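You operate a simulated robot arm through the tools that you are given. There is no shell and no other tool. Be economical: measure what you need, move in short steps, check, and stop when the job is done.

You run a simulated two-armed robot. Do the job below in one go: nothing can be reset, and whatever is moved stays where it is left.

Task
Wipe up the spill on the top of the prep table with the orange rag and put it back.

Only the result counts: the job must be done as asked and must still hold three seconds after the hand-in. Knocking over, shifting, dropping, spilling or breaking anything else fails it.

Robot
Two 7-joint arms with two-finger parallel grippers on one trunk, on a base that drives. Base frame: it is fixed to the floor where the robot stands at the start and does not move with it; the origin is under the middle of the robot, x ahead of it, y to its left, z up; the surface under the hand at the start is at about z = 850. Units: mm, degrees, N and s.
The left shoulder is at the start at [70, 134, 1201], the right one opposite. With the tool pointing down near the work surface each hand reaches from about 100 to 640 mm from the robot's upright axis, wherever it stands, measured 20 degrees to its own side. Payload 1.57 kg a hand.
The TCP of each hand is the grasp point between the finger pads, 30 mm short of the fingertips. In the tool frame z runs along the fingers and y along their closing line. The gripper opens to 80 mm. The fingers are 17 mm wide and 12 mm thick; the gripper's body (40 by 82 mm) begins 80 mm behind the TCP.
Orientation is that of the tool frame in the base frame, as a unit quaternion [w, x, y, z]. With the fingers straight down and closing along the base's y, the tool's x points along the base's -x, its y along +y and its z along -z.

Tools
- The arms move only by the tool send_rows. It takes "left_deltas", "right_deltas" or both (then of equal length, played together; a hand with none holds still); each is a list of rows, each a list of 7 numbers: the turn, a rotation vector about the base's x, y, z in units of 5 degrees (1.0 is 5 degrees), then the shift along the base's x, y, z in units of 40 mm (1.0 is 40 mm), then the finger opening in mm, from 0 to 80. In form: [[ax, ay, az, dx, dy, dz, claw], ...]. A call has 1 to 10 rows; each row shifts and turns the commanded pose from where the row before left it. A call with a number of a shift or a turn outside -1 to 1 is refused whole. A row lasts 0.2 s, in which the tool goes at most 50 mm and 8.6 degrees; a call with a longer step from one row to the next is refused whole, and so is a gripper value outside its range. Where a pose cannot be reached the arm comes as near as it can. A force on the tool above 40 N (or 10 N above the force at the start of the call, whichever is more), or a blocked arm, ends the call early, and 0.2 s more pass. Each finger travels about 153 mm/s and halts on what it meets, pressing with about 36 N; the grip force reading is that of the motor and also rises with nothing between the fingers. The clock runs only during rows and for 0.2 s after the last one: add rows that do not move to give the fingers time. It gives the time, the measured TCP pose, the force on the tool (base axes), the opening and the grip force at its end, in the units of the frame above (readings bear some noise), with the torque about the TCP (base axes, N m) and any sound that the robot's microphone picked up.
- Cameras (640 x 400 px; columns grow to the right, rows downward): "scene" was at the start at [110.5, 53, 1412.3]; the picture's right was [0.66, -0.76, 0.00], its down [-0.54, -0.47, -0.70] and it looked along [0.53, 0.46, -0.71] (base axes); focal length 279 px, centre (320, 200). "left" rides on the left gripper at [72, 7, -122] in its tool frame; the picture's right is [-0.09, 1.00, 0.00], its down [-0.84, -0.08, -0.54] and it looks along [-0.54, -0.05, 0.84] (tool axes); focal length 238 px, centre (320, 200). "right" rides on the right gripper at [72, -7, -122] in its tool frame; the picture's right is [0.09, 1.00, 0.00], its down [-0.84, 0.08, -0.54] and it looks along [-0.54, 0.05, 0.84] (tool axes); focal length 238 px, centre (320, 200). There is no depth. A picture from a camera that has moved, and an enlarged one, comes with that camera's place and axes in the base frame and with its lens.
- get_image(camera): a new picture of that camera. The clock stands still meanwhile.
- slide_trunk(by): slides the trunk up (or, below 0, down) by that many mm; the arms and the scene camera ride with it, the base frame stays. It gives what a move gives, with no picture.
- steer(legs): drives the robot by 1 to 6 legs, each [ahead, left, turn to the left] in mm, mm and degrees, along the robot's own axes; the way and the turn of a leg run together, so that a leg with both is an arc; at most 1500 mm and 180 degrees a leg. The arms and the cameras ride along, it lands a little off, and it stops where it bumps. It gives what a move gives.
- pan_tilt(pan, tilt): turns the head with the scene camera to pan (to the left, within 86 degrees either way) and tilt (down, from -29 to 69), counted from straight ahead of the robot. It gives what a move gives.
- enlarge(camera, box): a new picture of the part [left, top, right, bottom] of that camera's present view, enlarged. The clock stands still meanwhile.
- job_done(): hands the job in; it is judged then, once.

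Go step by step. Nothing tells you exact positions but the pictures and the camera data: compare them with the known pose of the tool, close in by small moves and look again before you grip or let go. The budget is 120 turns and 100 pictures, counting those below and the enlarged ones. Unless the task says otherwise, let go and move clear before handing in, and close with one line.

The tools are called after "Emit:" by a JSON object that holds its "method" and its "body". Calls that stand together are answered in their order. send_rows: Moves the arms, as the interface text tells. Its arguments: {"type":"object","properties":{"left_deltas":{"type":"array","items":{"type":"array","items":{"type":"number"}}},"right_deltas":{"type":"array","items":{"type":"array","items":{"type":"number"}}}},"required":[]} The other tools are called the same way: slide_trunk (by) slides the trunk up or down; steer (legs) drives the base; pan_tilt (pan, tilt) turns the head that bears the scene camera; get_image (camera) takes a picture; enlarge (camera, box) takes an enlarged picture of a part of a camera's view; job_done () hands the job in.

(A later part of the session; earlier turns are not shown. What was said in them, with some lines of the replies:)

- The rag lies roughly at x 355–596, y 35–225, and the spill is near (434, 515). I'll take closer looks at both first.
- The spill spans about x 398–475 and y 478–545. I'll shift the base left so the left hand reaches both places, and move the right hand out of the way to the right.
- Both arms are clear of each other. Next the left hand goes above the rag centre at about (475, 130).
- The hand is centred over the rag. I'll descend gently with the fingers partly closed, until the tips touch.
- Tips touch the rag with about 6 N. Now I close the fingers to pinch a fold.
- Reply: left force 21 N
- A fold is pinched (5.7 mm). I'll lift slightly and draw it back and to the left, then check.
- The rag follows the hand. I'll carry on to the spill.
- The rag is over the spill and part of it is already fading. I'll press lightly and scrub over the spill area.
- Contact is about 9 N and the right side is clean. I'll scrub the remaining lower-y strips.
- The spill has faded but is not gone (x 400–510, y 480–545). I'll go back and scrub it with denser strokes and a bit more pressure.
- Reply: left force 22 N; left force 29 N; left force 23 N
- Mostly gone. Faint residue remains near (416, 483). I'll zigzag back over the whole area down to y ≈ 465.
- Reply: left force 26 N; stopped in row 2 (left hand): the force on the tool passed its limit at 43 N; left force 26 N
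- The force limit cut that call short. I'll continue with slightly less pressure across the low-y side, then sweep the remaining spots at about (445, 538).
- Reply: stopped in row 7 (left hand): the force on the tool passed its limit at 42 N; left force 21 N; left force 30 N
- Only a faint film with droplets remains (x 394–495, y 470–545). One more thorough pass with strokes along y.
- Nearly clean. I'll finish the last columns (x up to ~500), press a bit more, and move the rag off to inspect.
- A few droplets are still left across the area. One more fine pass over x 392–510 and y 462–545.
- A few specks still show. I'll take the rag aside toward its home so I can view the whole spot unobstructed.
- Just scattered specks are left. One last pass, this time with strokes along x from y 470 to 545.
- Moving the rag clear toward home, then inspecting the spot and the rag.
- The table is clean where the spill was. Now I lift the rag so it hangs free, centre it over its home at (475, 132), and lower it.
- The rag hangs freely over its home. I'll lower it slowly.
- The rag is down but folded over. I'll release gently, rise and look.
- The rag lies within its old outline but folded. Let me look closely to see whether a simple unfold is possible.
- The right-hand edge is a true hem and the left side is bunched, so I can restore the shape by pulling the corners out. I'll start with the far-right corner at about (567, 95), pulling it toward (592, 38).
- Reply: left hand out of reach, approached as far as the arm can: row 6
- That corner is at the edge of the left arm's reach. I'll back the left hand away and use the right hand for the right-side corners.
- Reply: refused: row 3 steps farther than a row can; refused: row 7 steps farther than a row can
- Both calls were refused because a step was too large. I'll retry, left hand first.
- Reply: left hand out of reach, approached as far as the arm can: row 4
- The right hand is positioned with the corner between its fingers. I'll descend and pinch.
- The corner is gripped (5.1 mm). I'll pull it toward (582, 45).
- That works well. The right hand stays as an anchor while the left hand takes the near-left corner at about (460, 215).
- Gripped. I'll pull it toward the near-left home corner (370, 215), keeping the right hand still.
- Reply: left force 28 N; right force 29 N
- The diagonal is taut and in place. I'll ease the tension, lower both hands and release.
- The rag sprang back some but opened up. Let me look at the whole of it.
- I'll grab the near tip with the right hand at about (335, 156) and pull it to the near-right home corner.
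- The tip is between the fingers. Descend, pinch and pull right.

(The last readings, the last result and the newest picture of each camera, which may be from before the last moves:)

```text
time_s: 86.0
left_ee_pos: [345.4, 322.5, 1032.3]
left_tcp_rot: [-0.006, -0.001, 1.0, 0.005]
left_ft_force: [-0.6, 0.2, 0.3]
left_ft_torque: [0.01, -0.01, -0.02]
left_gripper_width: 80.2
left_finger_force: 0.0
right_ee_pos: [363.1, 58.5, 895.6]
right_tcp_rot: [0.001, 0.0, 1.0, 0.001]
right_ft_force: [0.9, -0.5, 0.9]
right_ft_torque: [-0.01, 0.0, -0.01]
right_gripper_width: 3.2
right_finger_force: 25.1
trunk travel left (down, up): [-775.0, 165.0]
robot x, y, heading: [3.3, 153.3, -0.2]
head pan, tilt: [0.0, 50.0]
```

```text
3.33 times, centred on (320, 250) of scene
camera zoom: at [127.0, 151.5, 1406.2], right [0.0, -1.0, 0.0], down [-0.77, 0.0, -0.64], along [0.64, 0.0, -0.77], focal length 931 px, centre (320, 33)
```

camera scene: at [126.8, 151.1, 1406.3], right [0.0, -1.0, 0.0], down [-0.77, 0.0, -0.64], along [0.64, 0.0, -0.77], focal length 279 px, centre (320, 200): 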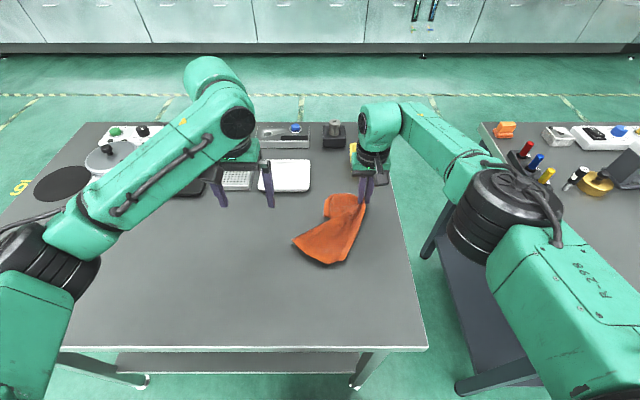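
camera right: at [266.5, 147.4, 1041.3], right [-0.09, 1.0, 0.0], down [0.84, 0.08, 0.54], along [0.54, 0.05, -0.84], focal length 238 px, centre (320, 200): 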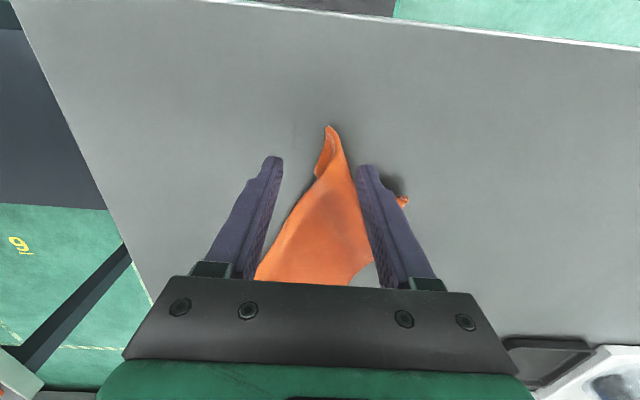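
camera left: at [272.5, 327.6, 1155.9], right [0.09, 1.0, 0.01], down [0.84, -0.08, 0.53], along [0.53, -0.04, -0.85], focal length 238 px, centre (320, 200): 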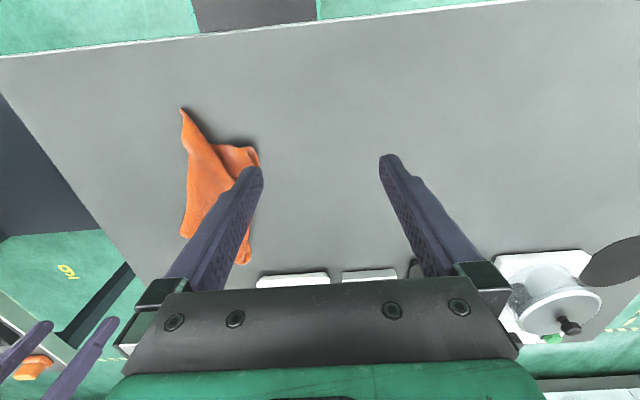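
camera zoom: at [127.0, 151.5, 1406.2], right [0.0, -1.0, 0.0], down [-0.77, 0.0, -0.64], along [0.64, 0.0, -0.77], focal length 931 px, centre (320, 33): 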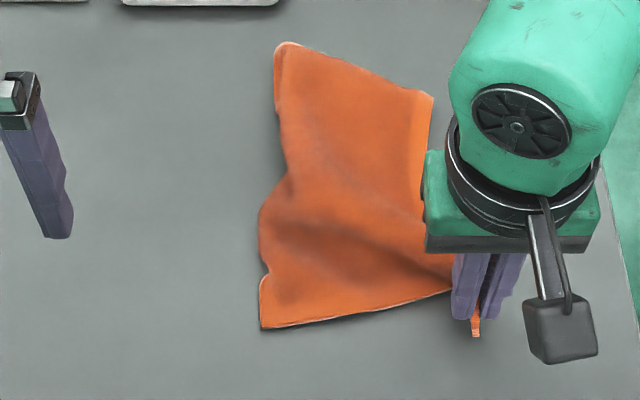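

Very good, the rag is opening up. I'll release this corner and take the far-right one at about (530, 70).

Emit:
{"method": "send_rows", "body": {"right_deltas": [[0, 0, 0, 0, 0, -0.2, 0], [0, 0, 0, 0, 0, 0, 0], [0, 0, 0, 0, 0, 0, 15], [0, 0, 0, 0, 0, 0, 25], [0, 0, 0, -0.1, 0, 0.5, 25], [0, 0, 0, 0.5, 0, 0.9, 40], [0, 0, 0, 0.9, 0, 0, 50], [0, 0, 0, 0.9, 0.1, 0, 50], [0, 0, 0, 0.9, 0.1, 0, 50], [0, 0, 0, 0.9, 0.1, -0.3, 50]]}}

Emit:
{"method": "get_image", "body": {"camera": "right"}}

Emit:
{"method": "enlarge", "body": {"camera": "scene", "box": [260, 190, 380, 310]}}

```text
time_s: 88.2
left_ee_pos: [346.8, 322.5, 1031.7]
left_tcp_rot: [-0.006, -0.001, 1.0, 0.006]
left_ft_force: [0.4, 0.7, -0.9]
left_ft_torque: [0.01, 0.01, 0.02]
left_gripper_width: 80.0
left_finger_force: 0.0
right_ee_pos: [522.3, 68.5, 928.0]
right_tcp_rot: [-0.001, 0.0, 1.0, 0.0]
right_ft_force: [1.0, 0.1, -0.7]
right_ft_torque: [0.02, 0.0, 0.0]
right_gripper_width: 49.8
right_finger_force: 0.1
trunk travel left (down, up): [-775.0, 165.0]
robot x, y, heading: [2.2, 156.0, -0.3]
head pan, tilt: [0.0, 50.0]
```

```text
43 pictures are left
camera right: at [451.7, 62.0, 1051.5], right [-0.09, 1.0, 0.0], down [0.84, 0.08, 0.54], along [0.54, 0.05, -0.84], focal length 238 px, centre (320, 200)
```

right: 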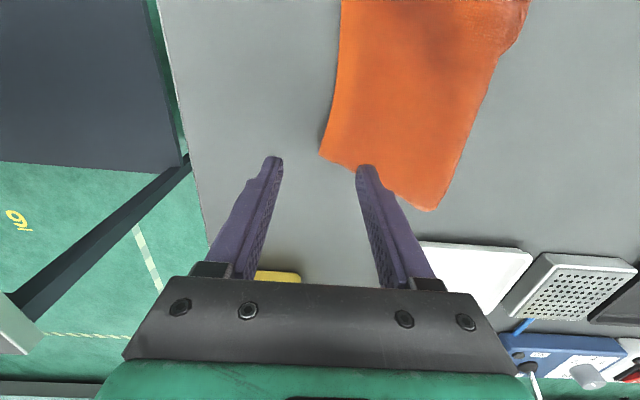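

```text
3.33 times, centred on (320, 250) of scene
camera zoom: at [128.6, 152.0, 1406.1], right [0.0, -1.0, 0.0], down [-0.77, 0.0, -0.64], along [0.64, 0.0, -0.77], focal length 931 px, centre (320, 33)
```

zoom: 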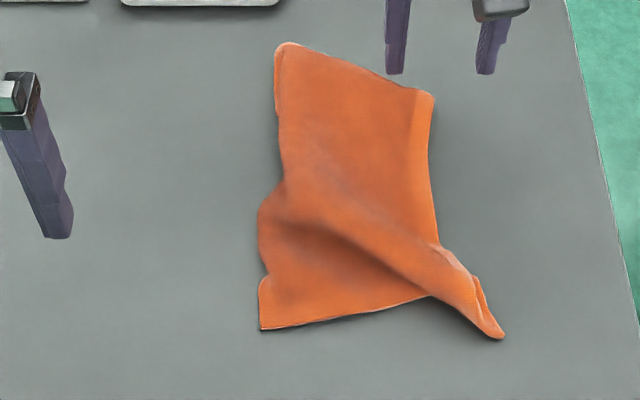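

I'll pinch this far-right corner and pull it toward (585, 42).

Emit:
{"method": "send_rows", "body": {"right_deltas": [[0, 0, 0, 0, 0.15, -0.8, 50], [0, 0, 0, 0, 0, -0.3, 30], [0, 0, 0, 0, 0, 0, 10], [0, 0, 0, 0, 0, 0, 0], [0, 0, 0, 0, 0, 0, 0], [0, 0, 0, 0.2, -0.2, 0.2, 0], [0, 0, 0, 0.4, -0.3, 0, 0], [0, 0, 0, 0.4, -0.2, 0, 0], [0, 0, 0, 0.3, -0.1, 0, 0], [0, 0, 0, 0, 0, 0, 0]]}}

Emit:
{"method": "enlarge", "body": {"camera": "scene", "box": [260, 190, 380, 310]}}

```text
time_s: 90.3
left_ee_pos: [345.3, 322.7, 1033.3]
left_tcp_rot: [-0.006, 0.0, 1.0, 0.005]
left_ft_force: [-0.3, 0.2, -0.6]
left_ft_torque: [0.02, 0.02, 0.02]
left_gripper_width: 80.0
left_finger_force: 0.0
right_ee_pos: [575.9, 44.3, 895.0]
right_tcp_rot: [0.0, 0.001, 1.0, 0.0]
right_ft_force: [-0.3, -1.0, 0.6]
right_ft_torque: [-0.01, -0.01, 0.01]
right_gripper_width: 3.9
right_finger_force: 24.8
trunk travel left (down, up): [-775.0, 165.0]
robot x, y, heading: [-2.9, 152.6, 0.1]
head pan, tilt: [0.0, 50.0]
```

```text
3.33 times, centred on (320, 250) of scene
camera zoom: at [126.7, 151.0, 1406.3], right [0.0, -1.0, 0.0], down [-0.77, 0.0, -0.64], along [0.64, 0.0, -0.77], focal length 931 px, centre (320, 33)
```

zoom: 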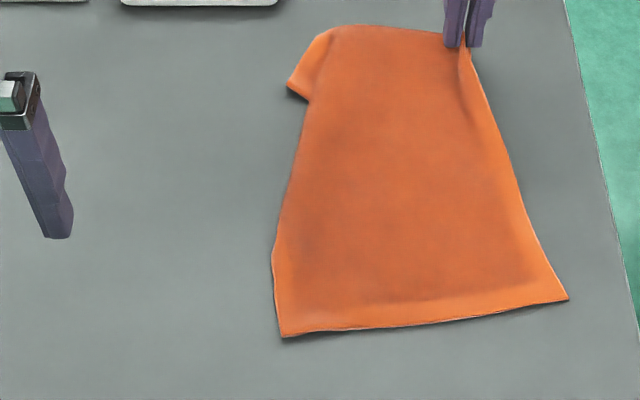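

Nearly flat now. I'll release here, then use the left hand to pull the near-left corner from (346, 174) to (361, 222).

Emit:
{"method": "send_rows", "body": {"right_deltas": [[0, 0, 0, 0, 0, -0.2, 0], [0, 0, 0, 0, 0, 0, 0], [0, 0, 0, 0, 0, 0, 15], [0, 0, 0, 0, 0, 0, 25], [0, 0, 0, 0, -0.1, 0.5, 25], [0, 0, 0, -0.1, -0.2, 0.9, 40], [0, 0, 0, -0.3, -0.7, 0.8, 50], [0, 0, 0, -0.3, -0.9, 0.5, 50], [0, 0, 0, -0.3, -1, 0, 80], [0, 0, 0, -0.3, -1, 0, 80]]}}

Emit:
{"method": "send_rows", "body": {"left_deltas": [[0, 0, 0, 0, -0.9, -0.6, 50], [0, 0, 0, 0.1, -0.9, -0.6, 50], [0, 0, 0, 0.1, -0.8, -0.8, 50], [0, 0, 0, 0, -0.8, -0.8, 50], [0, 0, 0, 0, -0.3, 0, 50]]}}

Emit:
{"method": "get_image", "body": {"camera": "left"}}

Emit:
{"method": "get_image", "body": {"camera": "scene"}}

```text
time_s: 92.5
left_ee_pos: [344.9, 320.0, 1033.3]
left_tcp_rot: [-0.005, -0.001, 1.0, 0.006]
left_ft_force: [0.8, 0.4, 0.6]
left_ft_torque: [0.0, 0.0, -0.01]
left_gripper_width: 79.9
left_finger_force: 0.0
right_ee_pos: [519.9, -112.0, 993.3]
right_tcp_rot: [-0.001, 0.001, 1.0, 0.001]
right_ft_force: [-0.5, 0.8, 0.0]
right_ft_torque: [0.03, 0.01, 0.0]
right_gripper_width: 80.1
right_finger_force: 0.0
trunk travel left (down, up): [-775.0, 165.0]
robot x, y, heading: [-1.7, 149.9, -0.1]
head pan, tilt: [0.0, 50.0]
```

```text
time_s: 93.8
left_ee_pos: [355.8, 175.2, 919.8]
left_tcp_rot: [-0.007, 0.0, 1.0, 0.005]
left_ft_force: [-0.5, -0.2, -0.1]
left_ft_torque: [0.0, -0.01, -0.03]
left_gripper_width: 50.1
left_finger_force: 0.1
right_ee_pos: [520.3, -110.5, 993.3]
right_tcp_rot: [0.0, 0.0, 1.0, 0.0]
right_ft_force: [0.4, 0.1, -0.2]
right_ft_torque: [-0.03, 0.01, 0.01]
right_gripper_width: 79.9
right_finger_force: 0.0
trunk travel left (down, up): [-775.0, 165.0]
robot x, y, heading: [2.9, 149.0, -0.1]
head pan, tilt: [0.0, 50.0]
```

```text
40 pictures are left
camera left: at [284.6, 180.3, 1042.6], right [0.09, 1.0, 0.01], down [0.84, -0.08, 0.53], along [0.53, -0.04, -0.85], focal length 238 px, centre (320, 200)
```

left: 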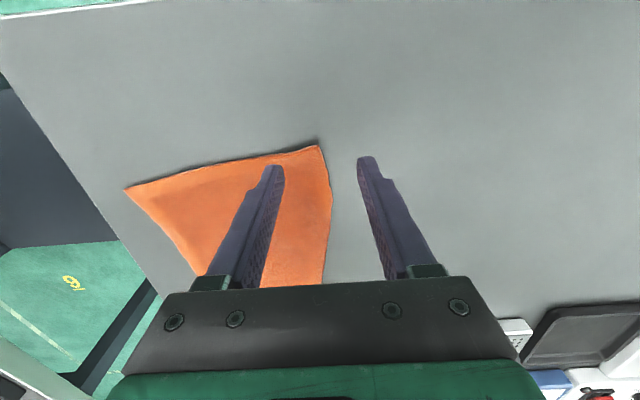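

```text
39 pictures are left
camera scene: at [126.8, 150.7, 1406.3], right [0.0, -1.0, 0.0], down [-0.77, 0.0, -0.64], along [0.64, 0.0, -0.77], focal length 279 px, centre (320, 200)
```

scene: 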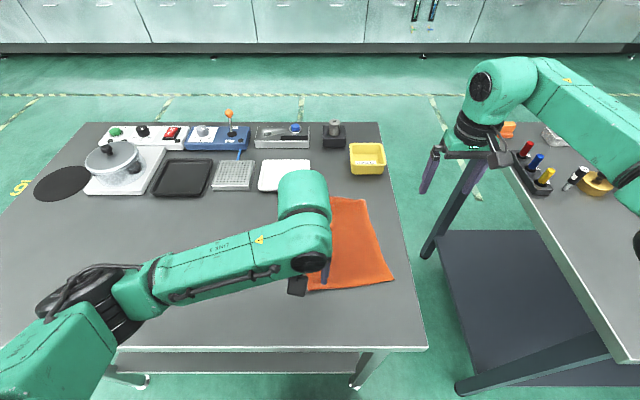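

Corner is at (352, 176). I'll pinch just inside it and pull left ~48 mm.

Emit:
{"method": "send_rows", "body": {"left_deltas": [[0, 0, 0, 0.2, -0.2, -0.7, 50], [0, 0, 0, 0, 0, -0.2, 30], [0, 0, 0, 0, 0, 0, 10], [0, 0, 0, 0, 0, 0, 0], [0, 0, 0, 0, 0, 0, 0], [0, 0, 0, 0, 0.2, 0.2, 0], [0, 0, 0, 0, 0.5, 0, 0], [0, 0, 0, 0.1, 0.5, 0, 0], [0, 0, 0, 0, 0, -0.2, 0], [0, 0, 0, 0, 0, 0, 0]]}}

Emit:
{"method": "get_image", "body": {"camera": "left"}}

Emit:
{"method": "get_image", "body": {"camera": "right"}}

```text
time_s: 96.0
left_ee_pos: [368.2, 215.3, 885.9]
left_tcp_rot: [-0.005, -0.001, 1.0, 0.005]
left_ft_force: [-0.1, 1.1, 9.7]
left_ft_torque: [0.09, -0.06, 0.02]
left_gripper_width: 3.0
left_finger_force: 24.0
right_ee_pos: [519.3, -110.3, 994.3]
right_tcp_rot: [-0.001, 0.001, 1.0, 0.0]
right_ft_force: [-0.1, 0.4, 1.6]
right_ft_torque: [-0.02, 0.0, 0.03]
right_gripper_width: 79.8
right_finger_force: 0.0
trunk travel left (down, up): [-775.0, 165.0]
robot x, y, heading: [-2.4, 146.5, -0.1]
head pan, tilt: [0.0, 50.0]
```

```text
38 pictures are left
camera left: at [296.6, 221.1, 1007.9], right [0.09, 1.0, 0.01], down [0.84, -0.08, 0.53], along [0.53, -0.04, -0.85], focal length 238 px, centre (320, 200)
```

left: 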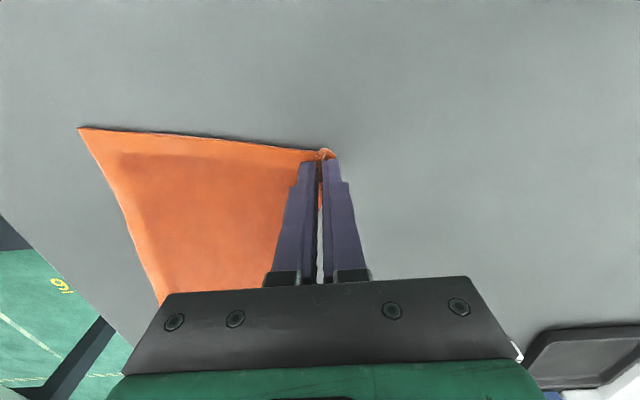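

```text
37 pictures are left
camera right: at [447.9, -117.6, 1117.1], right [-0.09, 1.0, 0.0], down [0.84, 0.08, 0.54], along [0.54, 0.05, -0.84], focal length 238 px, centre (320, 200)
```

right: 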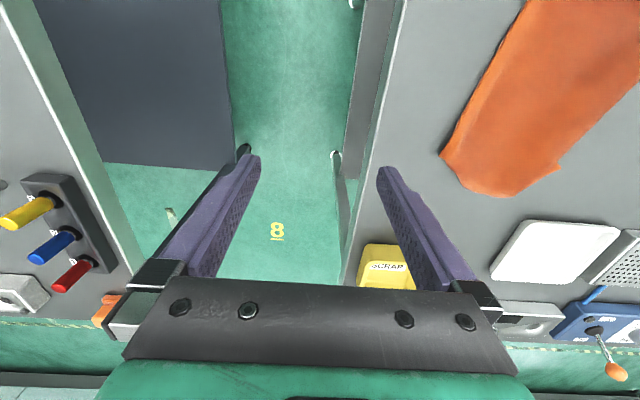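

Excellent. I'll release this corner and raise the left hand out toward the left to view the far-left corner.

Emit:
{"method": "send_rows", "body": {"left_deltas": [[0, 0, 0, 0, 0, 0, 15], [0, 0, 0, 0, 0, 0, 25], [0, 0, 0, 0, 0.1, 0.5, 25], [0, 0, 0, 0.3, 0.5, 0.9, 40], [0, 0, 0, 0.8, 0.5, 0.5, 50], [0, 0, 0, 0.9, 0.3, 0, 50], [0, 0, 0, 0.8, 0, 0, 50]]}}

Emit:
{"method": "get_image", "body": {"camera": "left"}}

Emit:
{"method": "get_image", "body": {"camera": "scene"}}

```text
time_s: 97.5
left_ee_pos: [482.5, 273.5, 960.8]
left_tcp_rot: [-0.006, -0.001, 1.0, 0.007]
left_ft_force: [-0.3, -0.6, 0.1]
left_ft_torque: [0.02, -0.01, 0.0]
left_gripper_width: 50.3
left_finger_force: 0.1
right_ee_pos: [521.5, -110.9, 992.4]
right_tcp_rot: [-0.001, 0.0, 1.0, 0.0]
right_ft_force: [0.4, 0.1, -0.6]
right_ft_torque: [0.0, 0.02, 0.0]
right_gripper_width: 79.9
right_finger_force: 0.0
trunk travel left (down, up): [-775.0, 165.0]
robot x, y, heading: [1.3, 150.3, -0.2]
head pan, tilt: [0.0, 50.0]
```

```text
36 pictures are left
camera left: at [411.3, 279.3, 1083.2], right [0.09, 1.0, 0.01], down [0.84, -0.08, 0.53], along [0.53, -0.04, -0.85], focal length 238 px, centre (320, 200)
```

left: 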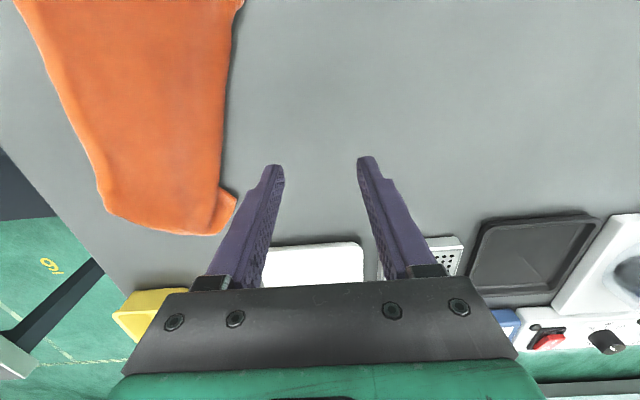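

```text
35 pictures are left
camera scene: at [128.2, 150.3, 1406.1], right [0.0, -1.0, 0.0], down [-0.77, 0.0, -0.64], along [0.64, 0.0, -0.77], focal length 279 px, centre (320, 200)
```

scene: 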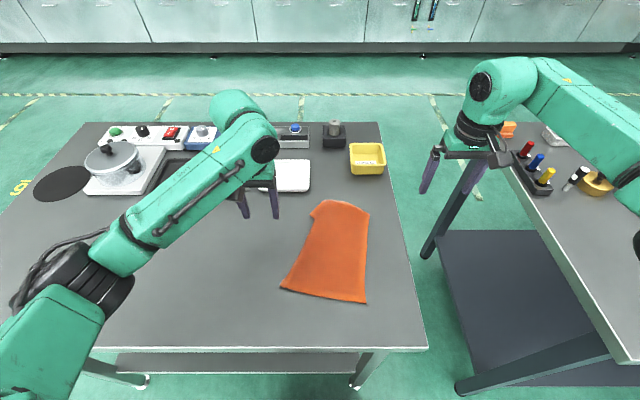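

Almost the original layout; only the far-left corner is tucked in near (555, 170). I'll pinch it with the left hand and pull it outward.

Emit:
{"method": "send_rows", "body": {"left_deltas": [[0, 0, 0, 0.5, -0.7, 0, 60], [0, 0, 0, 0.5, -0.7, 0, 60], [0, 0, 0, 0.5, -0.7, -0.4, 60], [0, 0, 0, 0.3, -0.5, -0.7, 60], [0, 0, 0, 0, 0, -0.4, 60]]}}

Emit:
{"method": "get_image", "body": {"camera": "left"}}

```text
time_s: 98.8
left_ee_pos: [553.2, 166.8, 902.0]
left_tcp_rot: [-0.006, 0.0, 1.0, 0.006]
left_ft_force: [-0.2, 0.0, 0.1]
left_ft_torque: [-0.03, -0.04, 0.03]
left_gripper_width: 60.1
left_finger_force: 0.1
right_ee_pos: [522.2, -108.9, 993.5]
right_tcp_rot: [-0.001, 0.0, 1.0, -0.001]
right_ft_force: [-0.1, 0.2, -0.6]
right_ft_torque: [0.0, -0.04, 0.06]
right_gripper_width: 80.1
right_finger_force: 0.0
trunk travel left (down, up): [-775.0, 165.0]
robot x, y, heading: [2.0, 149.7, -0.1]
head pan, tilt: [0.0, 50.0]
```

```text
34 pictures are left
camera left: at [481.9, 173.3, 1022.8], right [0.09, 1.0, 0.01], down [0.84, -0.08, 0.53], along [0.53, -0.04, -0.85], focal length 238 px, centre (320, 200)
```

left: 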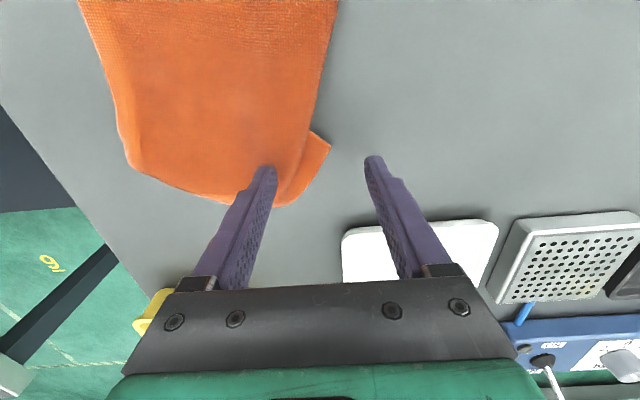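

The small flap at (548, 172) is the tucked corner. I'll pinch it narrowly and pull outward.

Emit:
{"method": "send_rows", "body": {"left_deltas": [[0, 0, 0, -0.05, 0.2, -0.2, 36], [0, 0, 0, 0, 0, -0.2, 36], [0, 0, 0, 0, 0, 0, 15], [0, 0, 0, 0, 0, 0, 0], [0, 0, 0, 0, 0, 0, 0]]}}

Emit:
{"method": "get_image", "body": {"camera": "left"}}

```text
time_s: 100.0
left_ee_pos: [549.7, 173.6, 885.1]
left_tcp_rot: [-0.005, 0.001, 1.0, 0.005]
left_ft_force: [-0.1, -4.2, 12.0]
left_ft_torque: [-0.21, 0.01, -0.01]
left_gripper_width: 0.0
left_finger_force: 21.7
right_ee_pos: [518.0, -111.9, 995.6]
right_tcp_rot: [0.001, 0.0, 1.0, 0.001]
right_ft_force: [0.5, 0.9, 0.0]
right_ft_torque: [0.02, -0.01, -0.01]
right_gripper_width: 79.8
right_finger_force: 0.2
trunk travel left (down, up): [-775.0, 165.0]
robot x, y, heading: [4.8, 150.9, 0.2]
head pan, tilt: [0.0, 50.0]
```

```text
33 pictures are left
camera left: at [478.4, 179.4, 1008.3], right [0.09, 1.0, 0.01], down [0.84, -0.08, 0.53], along [0.53, -0.04, -0.85], focal length 238 px, centre (320, 200)
```

left: 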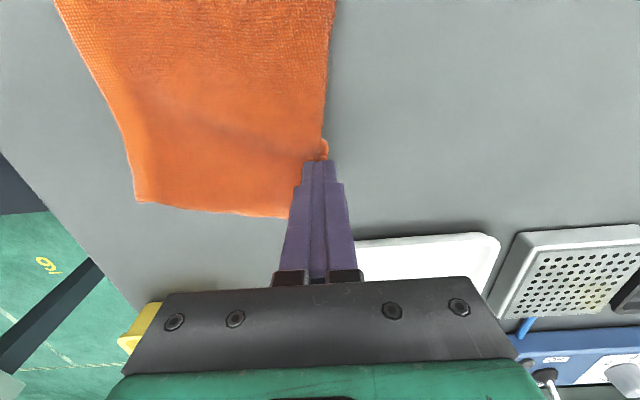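

The pinch missed (width 0). I'll lift, open and look.

Emit:
{"method": "send_rows", "body": {"left_deltas": [[0, 0, 0, 0, 0, 0.6, 0], [0, 0, 0, 0, -0.3, 0.2, 40], [0, 0, 0, 0, 0, 0, 50]]}}

Emit:
{"method": "get_image", "body": {"camera": "left"}}

```text
time_s: 100.8
left_ee_pos: [551.1, 161.0, 916.7]
left_tcp_rot: [-0.006, -0.001, 1.0, 0.005]
left_ft_force: [-0.3, -0.9, 0.4]
left_ft_torque: [0.0, 0.0, -0.01]
left_gripper_width: 50.1
left_finger_force: 0.0
right_ee_pos: [520.7, -110.9, 992.7]
right_tcp_rot: [0.0, -0.001, 1.0, 0.0]
right_ft_force: [-0.3, 0.4, 0.5]
right_ft_torque: [-0.04, 0.0, 0.03]
right_gripper_width: 80.1
right_finger_force: 0.2
trunk travel left (down, up): [-775.0, 165.0]
robot x, y, heading: [-1.0, 154.0, 0.0]
head pan, tilt: [0.0, 50.0]
```

```text
32 pictures are left
camera left: at [480.5, 168.2, 1038.6], right [0.09, 1.0, 0.01], down [0.84, -0.08, 0.53], along [0.53, -0.04, -0.85], focal length 238 px, centre (320, 200)
```

left: 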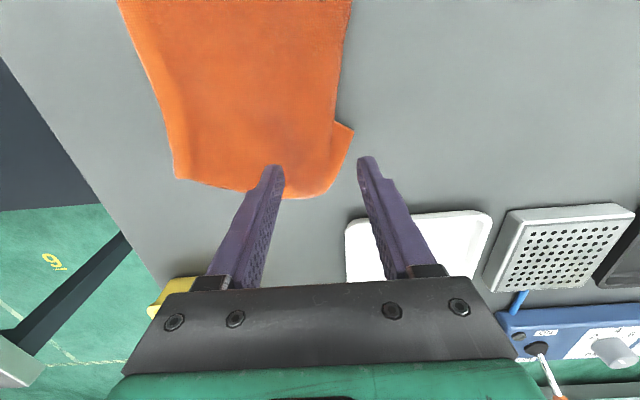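

Now the folded corner sits centred between the fingers. Pinch here.

Emit:
{"method": "send_rows", "body": {"left_deltas": [[0, 0, 0, 0, 0.1, -0.6, 50], [0, 0, 0, 0, 0, -0.22, 50], [0, 0, 0, 0, 0, 0, 30], [0, 0, 0, 0, 0, 0, 10], [0, 0, 0, 0, 0, 0, 0], [0, 0, 0, 0, 0, 0, 0]]}}

Emit:
{"method": "get_image", "body": {"camera": "left"}}

```text
time_s: 102.2
left_ee_pos: [548.4, 165.6, 884.6]
left_tcp_rot: [-0.007, 0.0, 1.0, 0.005]
left_ft_force: [-0.5, 0.3, 1.7]
left_ft_torque: [0.04, 0.03, 0.01]
left_gripper_width: 8.0
left_finger_force: 26.9
right_ee_pos: [520.1, -109.9, 994.5]
right_tcp_rot: [0.0, -0.001, 1.0, 0.0]
right_ft_force: [-0.3, -0.1, 0.1]
right_ft_torque: [-0.01, 0.05, -0.01]
right_gripper_width: 80.1
right_finger_force: 0.0
trunk travel left (down, up): [-775.0, 165.0]
robot x, y, heading: [0.3, 151.0, -0.0]
head pan, tilt: [0.0, 50.0]
```

```text
31 pictures are left
camera left: at [478.9, 171.3, 1006.5], right [0.09, 1.0, 0.01], down [0.84, -0.08, 0.53], along [0.53, -0.04, -0.85], focal length 238 px, centre (320, 200)
```

left: 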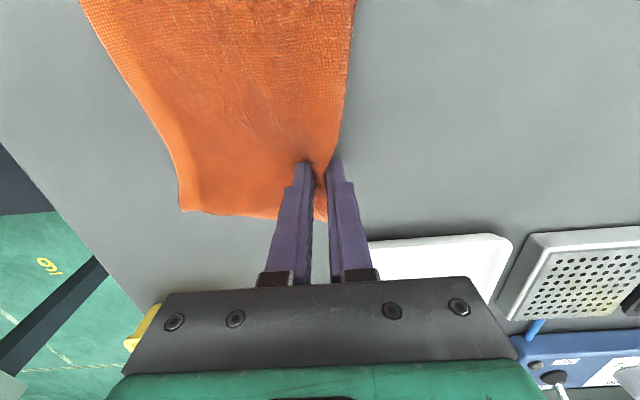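

Gripped (8 mm). I'll pull outward toward about (572, 212).

Emit:
{"method": "send_rows", "body": {"left_deltas": [[0, 0, 0, 0, 0, 0.2, 0], [0, 0, 0, 0.2, 0.4, 0, 0], [0, 0, 0, 0.2, 0.4, 0, 0], [0, 0, 0, 0.2, 0.35, 0, 0], [0, 0, 0, 0, 0, -0.2, 0], [0, 0, 0, 0, 0, 0, 0], [0, 0, 0, 0, 0, 0, 15], [0, 0, 0, 0, 0, 0, 30], [0, 0, 0, 0, 0, 0.6, 30], [0, 0, 0, 0, 0.3, 0.9, 50]]}}

Emit:
{"method": "get_image", "body": {"camera": "left"}}

Emit:
{"method": "get_image", "body": {"camera": "scene"}}

```text
time_s: 104.3
left_ee_pos: [573.2, 226.6, 944.4]
left_tcp_rot: [-0.007, -0.002, 1.0, 0.005]
left_ft_force: [0.9, 0.3, -1.1]
left_ft_torque: [-0.02, 0.0, -0.02]
left_gripper_width: 50.0
left_finger_force: 0.0
right_ee_pos: [520.2, -110.6, 994.1]
right_tcp_rot: [0.0, 0.0, 1.0, 0.0]
right_ft_force: [-0.5, 0.6, 0.0]
right_ft_torque: [-0.03, -0.01, 0.0]
right_gripper_width: 80.1
right_finger_force: 0.1
trunk travel left (down, up): [-775.0, 165.0]
robot x, y, heading: [3.2, 149.8, -0.2]
head pan, tilt: [0.0, 50.0]
```

```text
30 pictures are left
camera left: at [503.8, 232.5, 1066.7], right [0.09, 1.0, 0.01], down [0.84, -0.08, 0.53], along [0.53, -0.04, -0.85], focal length 238 px, centre (320, 200)
```

left: 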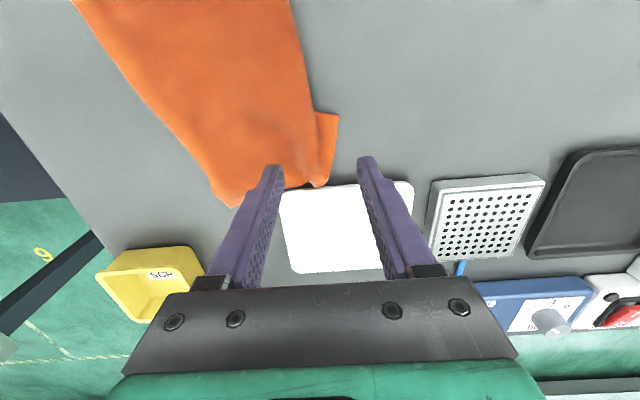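

```text
29 pictures are left
camera scene: at [126.2, 151.8, 1406.3], right [0.0, -1.0, 0.0], down [-0.77, 0.0, -0.64], along [0.64, 0.0, -0.77], focal length 279 px, centre (320, 200)
```

scene: 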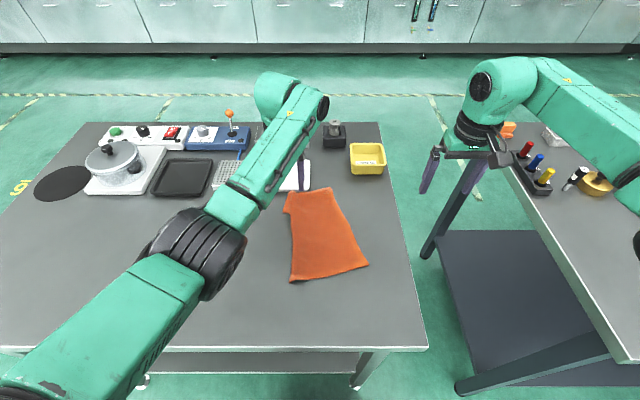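

The pull brought the far edge close to the white tray. I'll raise the left hand away and check.

Emit:
{"method": "send_rows", "body": {"left_deltas": [[0, 0, 0, 0, 0, 1, 50], [0, 0, 0, -0.4, 0.6, 0.9, 80], [0, 0, 0, -0.5, 1, 0, 80], [0, 0, 0, -0.5, 1, 0, 80], [0, 0, 0, -0.5, 1, 0, 80]]}}

Emit:
{"method": "enlarge", "body": {"camera": "scene", "box": [240, 150, 390, 290]}}

Emit:
{"method": "get_image", "body": {"camera": "right"}}

```text
time_s: 105.5
left_ee_pos: [494.5, 370.7, 1020.2]
left_tcp_rot: [-0.006, 0.0, 1.0, 0.004]
left_ft_force: [0.1, 0.5, 0.3]
left_ft_torque: [-0.04, -0.01, 0.03]
left_gripper_width: 79.8
left_finger_force: 0.1
right_ee_pos: [519.9, -108.4, 994.2]
right_tcp_rot: [0.0, 0.0, 1.0, -0.001]
right_ft_force: [0.4, 1.1, 0.2]
right_ft_torque: [-0.02, 0.0, -0.01]
right_gripper_width: 79.7
right_finger_force: 0.0
trunk travel left (down, up): [-775.0, 165.0]
robot x, y, heading: [-1.2, 149.1, -0.1]
head pan, tilt: [0.0, 50.0]
```

```text
2.86 times, centred on (315, 220) of scene
camera zoom: at [125.4, 154.1, 1406.4], right [0.0, -1.0, 0.0], down [-0.77, 0.0, -0.64], along [0.64, 0.0, -0.77], focal length 798 px, centre (334, 143)
```

zoom: 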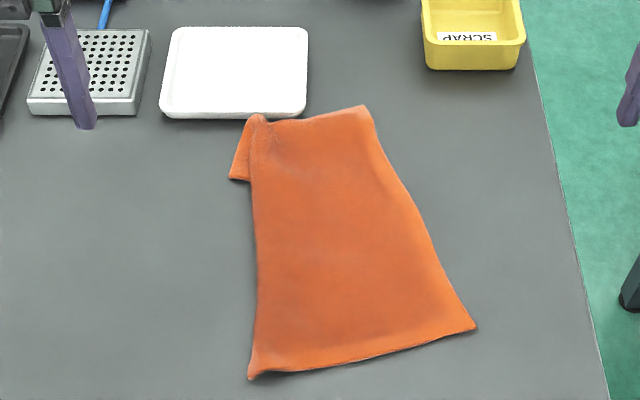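

```text
27 pictures are left
camera right: at [447.4, -115.7, 1117.8], right [-0.09, 1.0, 0.0], down [0.84, 0.08, 0.54], along [0.54, 0.05, -0.84], focal length 238 px, centre (320, 200)
```

right: 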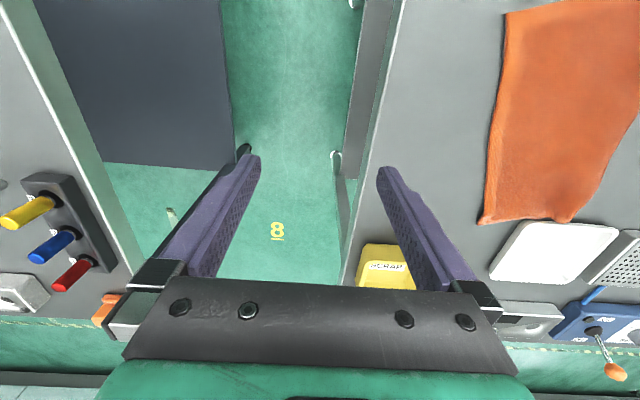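

The tray hasn't moved. The far-right part needs to come back right and nearer. I'll pinch the right hem around (565, 112) with the right hand and draw it to about (535, 42).

Emit:
{"method": "send_rows", "body": {"right_deltas": [[0, 0, 0, 0.1, 0.9, 0, 50], [0, 0, 0, 0.2, 0.9, 0, 50], [0, 0, 0, 0.2, 0.9, -0.3, 50], [0, 0, 0, 0.2, 0.9, -0.4, 50], [0, 0, 0, 0.2, 0.9, -0.5, 50], [0, 0, 0, 0.2, 0.8, -0.6, 50], [0, 0, 0, 0, 0.3, -0.2, 50]]}}

Emit:
{"method": "get_image", "body": {"camera": "right"}}

```text
time_s: 107.2
left_ee_pos: [496.7, 368.4, 1020.1]
left_tcp_rot: [-0.006, -0.001, 1.0, 0.005]
left_ft_force: [-0.9, 1.1, -0.2]
left_ft_torque: [0.01, -0.02, -0.02]
left_gripper_width: 80.2
left_finger_force: 0.0
right_ee_pos: [567.1, 114.6, 913.0]
right_tcp_rot: [0.001, 0.0, 1.0, 0.0]
right_ft_force: [0.6, 0.0, 0.1]
right_ft_torque: [-0.02, -0.01, 0.03]
right_gripper_width: 50.0
right_finger_force: 0.1
trunk travel left (down, up): [-775.0, 165.0]
robot x, y, heading: [0.4, 151.4, 0.1]
head pan, tilt: [0.0, 50.0]
```

```text
26 pictures are left
camera right: at [494.7, 106.9, 1034.8], right [-0.09, 1.0, 0.0], down [0.84, 0.08, 0.54], along [0.54, 0.05, -0.84], focal length 238 px, centre (320, 200)
```

right: 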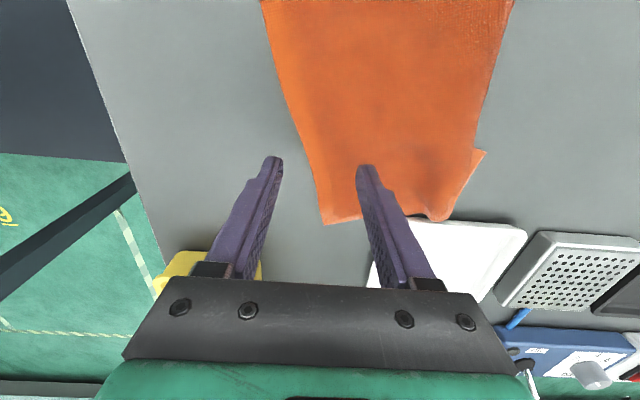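

Emit:
{"method": "send_rows", "body": {"right_deltas": [[0, 0, 0, 0, 0, -0.5, 50], [0, 0, 0, 0, 0, -0.22, 50], [0, 0, 0, 0, 0, 0, 25], [0, 0, 0, 0, 0, 0, 0], [0, 0, 0, 0, 0, 0, 0], [0, 0, 0, -0.2, -0.3, 0.2, 0], [0, 0, 0, -0.3, -0.7, 0, 0], [0, 0, 0, -0.3, -0.7, 0, 0], [0, 0, 0, 0, 0, -0.15, 0], [0, 0, 0, 0, 0, 0, 0]]}}

Emit:
{"method": "enlarge", "body": {"camera": "scene", "box": [240, 150, 390, 290]}}

```text
time_s: 109.3
left_ee_pos: [496.9, 367.7, 1019.8]
left_tcp_rot: [-0.007, -0.001, 1.0, 0.006]
left_ft_force: [-0.4, 0.1, -0.3]
left_ft_torque: [0.02, 0.01, 0.0]
left_gripper_width: 80.2
left_finger_force: 0.0
right_ee_pos: [535.0, 40.7, 885.4]
right_tcp_rot: [0.001, 0.0, 1.0, 0.0]
right_ft_force: [-0.5, -0.1, 0.5]
right_ft_torque: [0.01, 0.01, 0.02]
right_gripper_width: 4.3
right_finger_force: 25.0
trunk travel left (down, up): [-775.0, 165.0]
robot x, y, heading: [0.5, 151.7, 0.0]
head pan, tilt: [0.0, 50.0]
```

```text
2.86 times, centred on (315, 220) of scene
camera zoom: at [126.9, 151.1, 1406.2], right [0.0, -1.0, 0.0], down [-0.77, 0.0, -0.64], along [0.64, 0.0, -0.77], focal length 798 px, centre (334, 143)
```

zoom: 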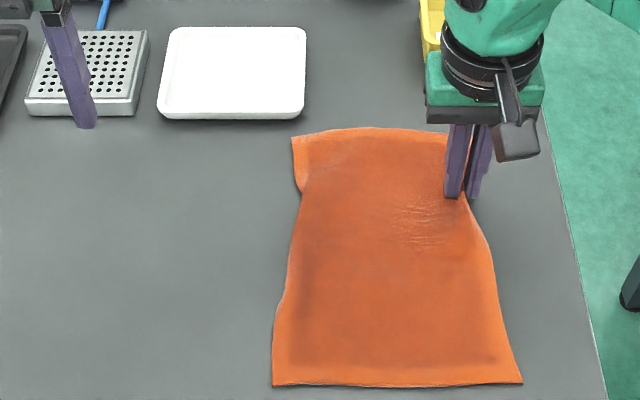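

The rag is flat now, just about 25 mm too far right. I'll grip the left hem with the left hand and shift both hands left together.

Emit:
{"method": "send_rows", "body": {"left_deltas": [[0, 0, 0, -0.2, -0.9, -0.5, 50], [0, 0, 0, -0.2, -0.9, -0.6, 50], [0, 0, 0, -0.2, -0.9, -0.6, 50], [0, 0, 0, -0.1, -0.9, -0.6, 50], [0, 0, 0, 0, -0.8, -0.2, 50]]}}

Emit:
{"method": "get_image", "body": {"camera": "left"}}

```text
time_s: 110.5
left_ee_pos: [470.5, 192.1, 920.3]
left_tcp_rot: [-0.006, -0.001, 1.0, 0.007]
left_ft_force: [-0.7, -0.4, -0.6]
left_ft_torque: [0.05, 0.01, 0.04]
left_gripper_width: 49.7
left_finger_force: 0.0
right_ee_pos: [535.4, 42.1, 886.2]
right_tcp_rot: [0.0, 0.0, 1.0, 0.001]
right_ft_force: [-0.7, 0.1, -0.4]
right_ft_torque: [0.03, -0.02, 0.04]
right_gripper_width: 4.3
right_finger_force: 24.8
trunk travel left (down, up): [-775.0, 165.0]
robot x, y, heading: [0.7, 150.9, 0.1]
head pan, tilt: [0.0, 50.0]
```

```text
24 pictures are left
camera left: at [399.0, 198.0, 1042.6], right [0.09, 1.0, 0.01], down [0.84, -0.08, 0.53], along [0.53, -0.04, -0.85], focal length 238 px, centre (320, 200)
```

left: 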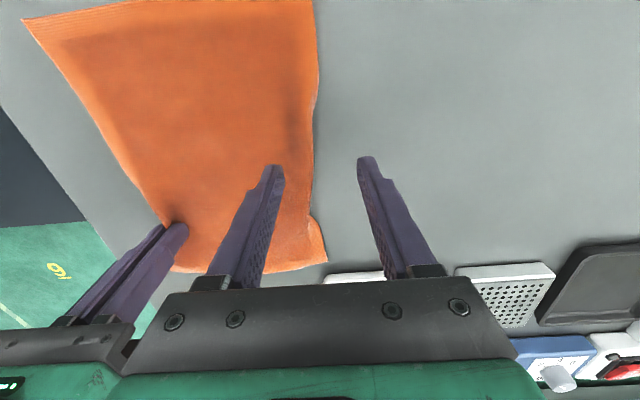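

Emit:
{"method": "send_rows", "body": {"left_deltas": [[0, 0, 0, 0, -0.3, -0.6, 50], [0, 0, 0, 0, 0, -0.3, 50], [0, 0, 0, 0, 0, 0, 25], [0, 0, 0, 0, 0, 0, 0], [0, 0, 0, 0, 0, 0, 0], [0, 0, 0, 0, 0.2, 0.2, 0], [0, 0, 0, 0, 0.4, 0, 0], [0, 0, 0, 0, 0.15, 0, 0], [0, 0, 0, 0, 0, -0.2, 0], [0, 0, 0, 0, 0, 0, 0]], "right_deltas": [[0, 0, 0, 0, 0, 0, 0], [0, 0, 0, 0, 0, 0, 0], [0, 0, 0, 0, 0, 0, 0], [0, 0, 0, 0, 0, 0, 0], [0, 0, 0, 0, 0, 0, 0], [0, 0, 0, 0, 0.1, 0.2, 0], [0, 0, 0, 0, 0.35, 0, 0], [0, 0, 0, 0, 0.15, 0, 0], [0, 0, 0, 0, 0, -0.2, 0], [0, 0, 0, 0, 0, 0, 0]]}}

Emit:
{"method": "get_image", "body": {"camera": "left"}}

Emit:
{"method": "get_image", "body": {"camera": "scene"}}

```text
time_s: 112.8
left_ee_pos: [470.6, 211.0, 883.3]
left_tcp_rot: [-0.006, -0.001, 1.0, 0.006]
left_ft_force: [1.1, -2.3, 1.7]
left_ft_torque: [-0.1, -0.02, -0.03]
left_gripper_width: 4.4
left_finger_force: 25.2
right_ee_pos: [534.6, 66.5, 887.0]
right_tcp_rot: [0.0, 0.0, 1.0, 0.0]
right_ft_force: [-0.3, 2.6, -0.4]
right_ft_torque: [0.07, -0.01, 0.0]
right_gripper_width: 4.2
right_finger_force: 25.4
trunk travel left (down, up): [-775.0, 165.0]
robot x, y, heading: [-0.4, 154.9, 0.2]
head pan, tilt: [0.0, 50.0]
```

```text
23 pictures are left
camera left: at [400.0, 217.0, 1005.9], right [0.09, 1.0, 0.01], down [0.84, -0.08, 0.53], along [0.53, -0.04, -0.85], focal length 238 px, centre (320, 200)
```

left: 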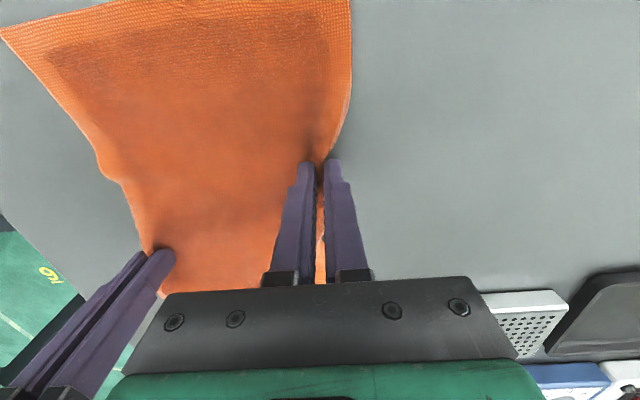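

```text
22 pictures are left
camera scene: at [126.6, 151.3, 1406.3], right [0.0, -1.0, 0.0], down [-0.77, 0.0, -0.64], along [0.64, 0.0, -0.77], focal length 279 px, centre (320, 200)
```

scene: 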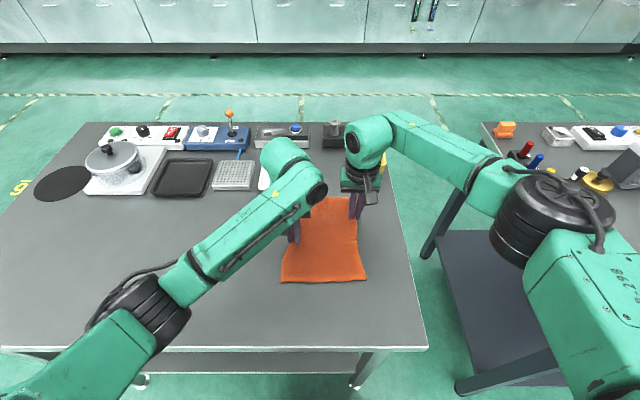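

The rag is now flat and in its place. I'll release both hands gently, rise and retreat.

Emit:
{"method": "send_rows", "body": {"left_deltas": [[0, 0, 0, 0, 0, 0, 10], [0, 0, 0, 0, 0, 0, 20], [0, 0, 0, 0, 0, 0.2, 20], [0, 0, 0, 0, 0, 0.5, 20], [0, 0, 0, 0, 0, 0.9, 30], [0, 0, 0, -0.2, 0.5, 0.9, 50], [0, 0, 0, -0.3, 0.9, 0.5, 80], [0, 0, 0, -0.3, 1, 0, 80], [0, 0, 0, -0.3, 1, 0, 80], [0, 0, 0, -0.3, 1, 0, 80]], "right_deltas": [[0, 0, 0, 0, 0, 0, 10], [0, 0, 0, 0, 0, 0, 20], [0, 0, 0, 0, 0, 0.2, 20], [0, 0, 0, 0, 0, 0.5, 20], [0, 0, 0, 0, 0, 0.9, 30], [0, 0, 0, -0.2, -0.4, 0.9, 50], [0, 0, 0, -0.3, -0.9, 0.6, 80], [0, 0, 0, -0.3, -1, 0.3, 80], [0, 0, 0, -0.3, -1, 0, 80], [0, 0, 0, -0.3, -1, 0, 80]]}}

Emit:
{"method": "get_image", "body": {"camera": "scene"}}

Emit:
{"method": "get_image", "body": {"camera": "left"}}

```text
time_s: 115.0
left_ee_pos: [409.3, 387.5, 1004.9]
left_tcp_rot: [-0.005, 0.0, 1.0, 0.005]
left_ft_force: [0.2, 0.3, -0.3]
left_ft_torque: [0.01, -0.02, -0.03]
left_gripper_width: 79.9
left_finger_force: 0.0
right_ee_pos: [476.4, -104.7, 1025.5]
right_tcp_rot: [0.001, 0.0, 1.0, 0.0]
right_ft_force: [-0.5, 0.1, 0.3]
right_ft_torque: [0.01, -0.02, 0.01]
right_gripper_width: 80.0
right_finger_force: 0.1
trunk travel left (down, up): [-775.0, 165.0]
robot x, y, heading: [0.7, 149.3, -0.0]
head pan, tilt: [0.0, 50.0]
```

```text
21 pictures are left
camera scene: at [124.3, 150.8, 1406.5], right [0.0, -1.0, 0.0], down [-0.76, 0.0, -0.64], along [0.64, 0.0, -0.76], focal length 279 px, centre (320, 200)
```

scene: 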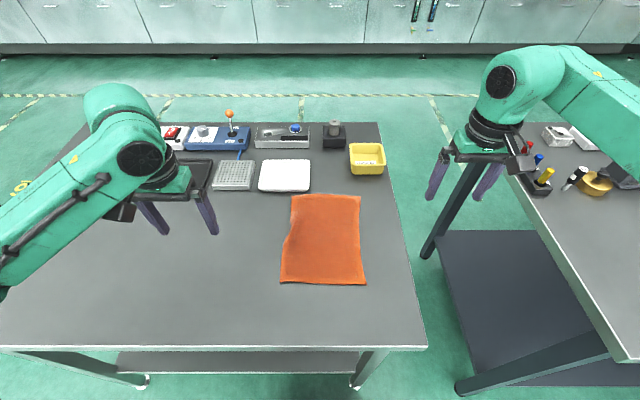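

```text
20 pictures are left
camera left: at [339.5, 393.8, 1128.5], right [0.09, 1.0, 0.01], down [0.84, -0.08, 0.53], along [0.53, -0.04, -0.85], focal length 238 px, centre (320, 200)
```

left: 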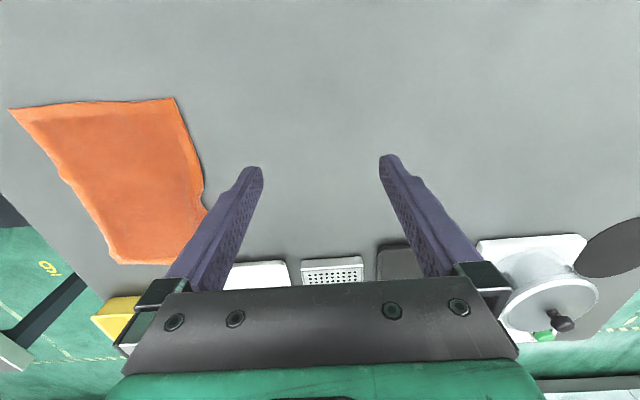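

The rag's corners match the original within about 10 mm. One last close check of the spill spot for residue.

Emit:
{"method": "send_rows", "body": {"left_deltas": [[0, 0, 0, -0.8, 0.2, 0.4, 80], [0, 0, 0, -0.8, 0.4, 0.2, 80], [0, 0, 0, -0.3, 0.9, 0, 80]]}}

Emit:
{"method": "pan_tilt", "body": {"pan": 40, "tilt": 45}}

Emit:
{"method": "get_image", "body": {"camera": "scene"}}

Emit:
{"method": "enlarge", "body": {"camera": "left", "box": [260, 60, 480, 240]}}

```text
time_s: 115.8
left_ee_pos: [335.8, 445.7, 1029.1]
left_tcp_rot: [-0.005, 0.0, 1.0, 0.005]
left_ft_force: [-0.2, -0.2, 0.5]
left_ft_torque: [0.05, 0.0, -0.01]
left_gripper_width: 79.9
left_finger_force: 0.0
right_ee_pos: [477.5, -104.4, 1024.2]
right_tcp_rot: [0.0, 0.0, 1.0, -0.001]
right_ft_force: [-0.5, 0.0, 0.5]
right_ft_torque: [0.02, -0.02, -0.01]
right_gripper_width: 79.9
right_finger_force: 0.1
trunk travel left (down, up): [-775.0, 165.0]
robot x, y, heading: [-1.9, 149.8, -0.2]
head pan, tilt: [0.0, 50.0]
```

```text
time_s: 116.8
left_ee_pos: [336.9, 446.1, 1027.2]
left_tcp_rot: [-0.006, -0.001, 1.0, 0.006]
left_ft_force: [-0.2, 0.1, 0.8]
left_ft_torque: [-0.05, 0.02, 0.0]
left_gripper_width: 80.2
left_finger_force: 0.1
right_ee_pos: [478.2, -104.2, 1023.8]
right_tcp_rot: [0.001, 0.0, 1.0, 0.0]
right_ft_force: [0.5, 1.1, 0.1]
right_ft_torque: [-0.03, -0.01, 0.02]
right_gripper_width: 80.0
right_finger_force: 0.0
trunk travel left (down, up): [-775.0, 165.0]
robot x, y, heading: [-1.6, 149.2, 0.1]
head pan, tilt: [40.0, 45.0]
```

```text
19 pictures are left
camera scene: at [112.1, 203.5, 1413.2], right [0.64, -0.77, 0.0], down [-0.54, -0.45, -0.71], along [0.54, 0.45, -0.71], focal length 279 px, centre (320, 200)
```

scene: 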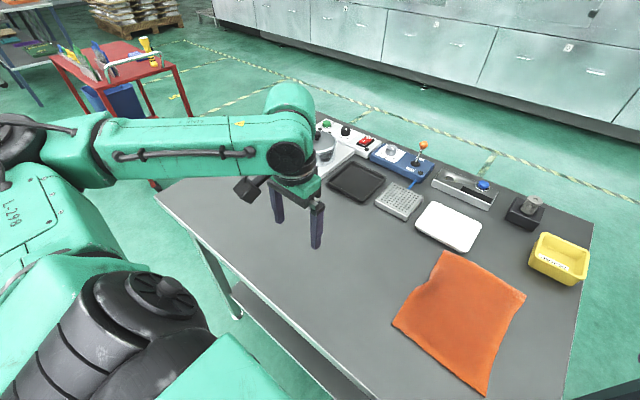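

```text
2.22 times, centred on (370, 150) of left
camera zoom: at [265.6, 452.1, 1149.8], right [0.09, 1.0, 0.01], down [0.84, -0.08, 0.53], along [0.53, -0.04, -0.85], focal length 530 px, centre (209, 311)
```

zoom: 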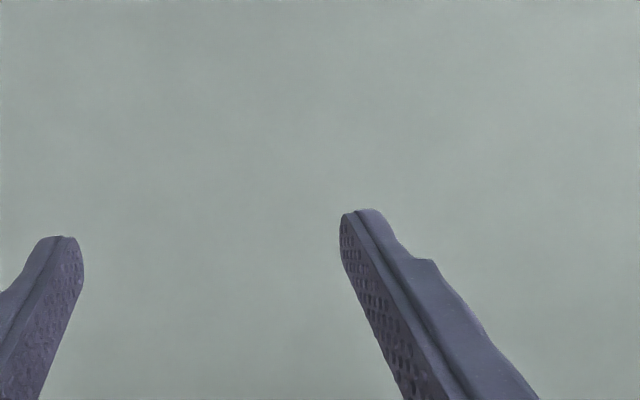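

The spill spot is clean, the rag lies flat in its original place and both hands are clear. Handing in.

Emit:
{"method": "job_done", "body": {}}

```text
The job is handed in.
```

The spill is wiped up. The orange rag lies flat in its original place, with its corners within about 10 mm of where they started.
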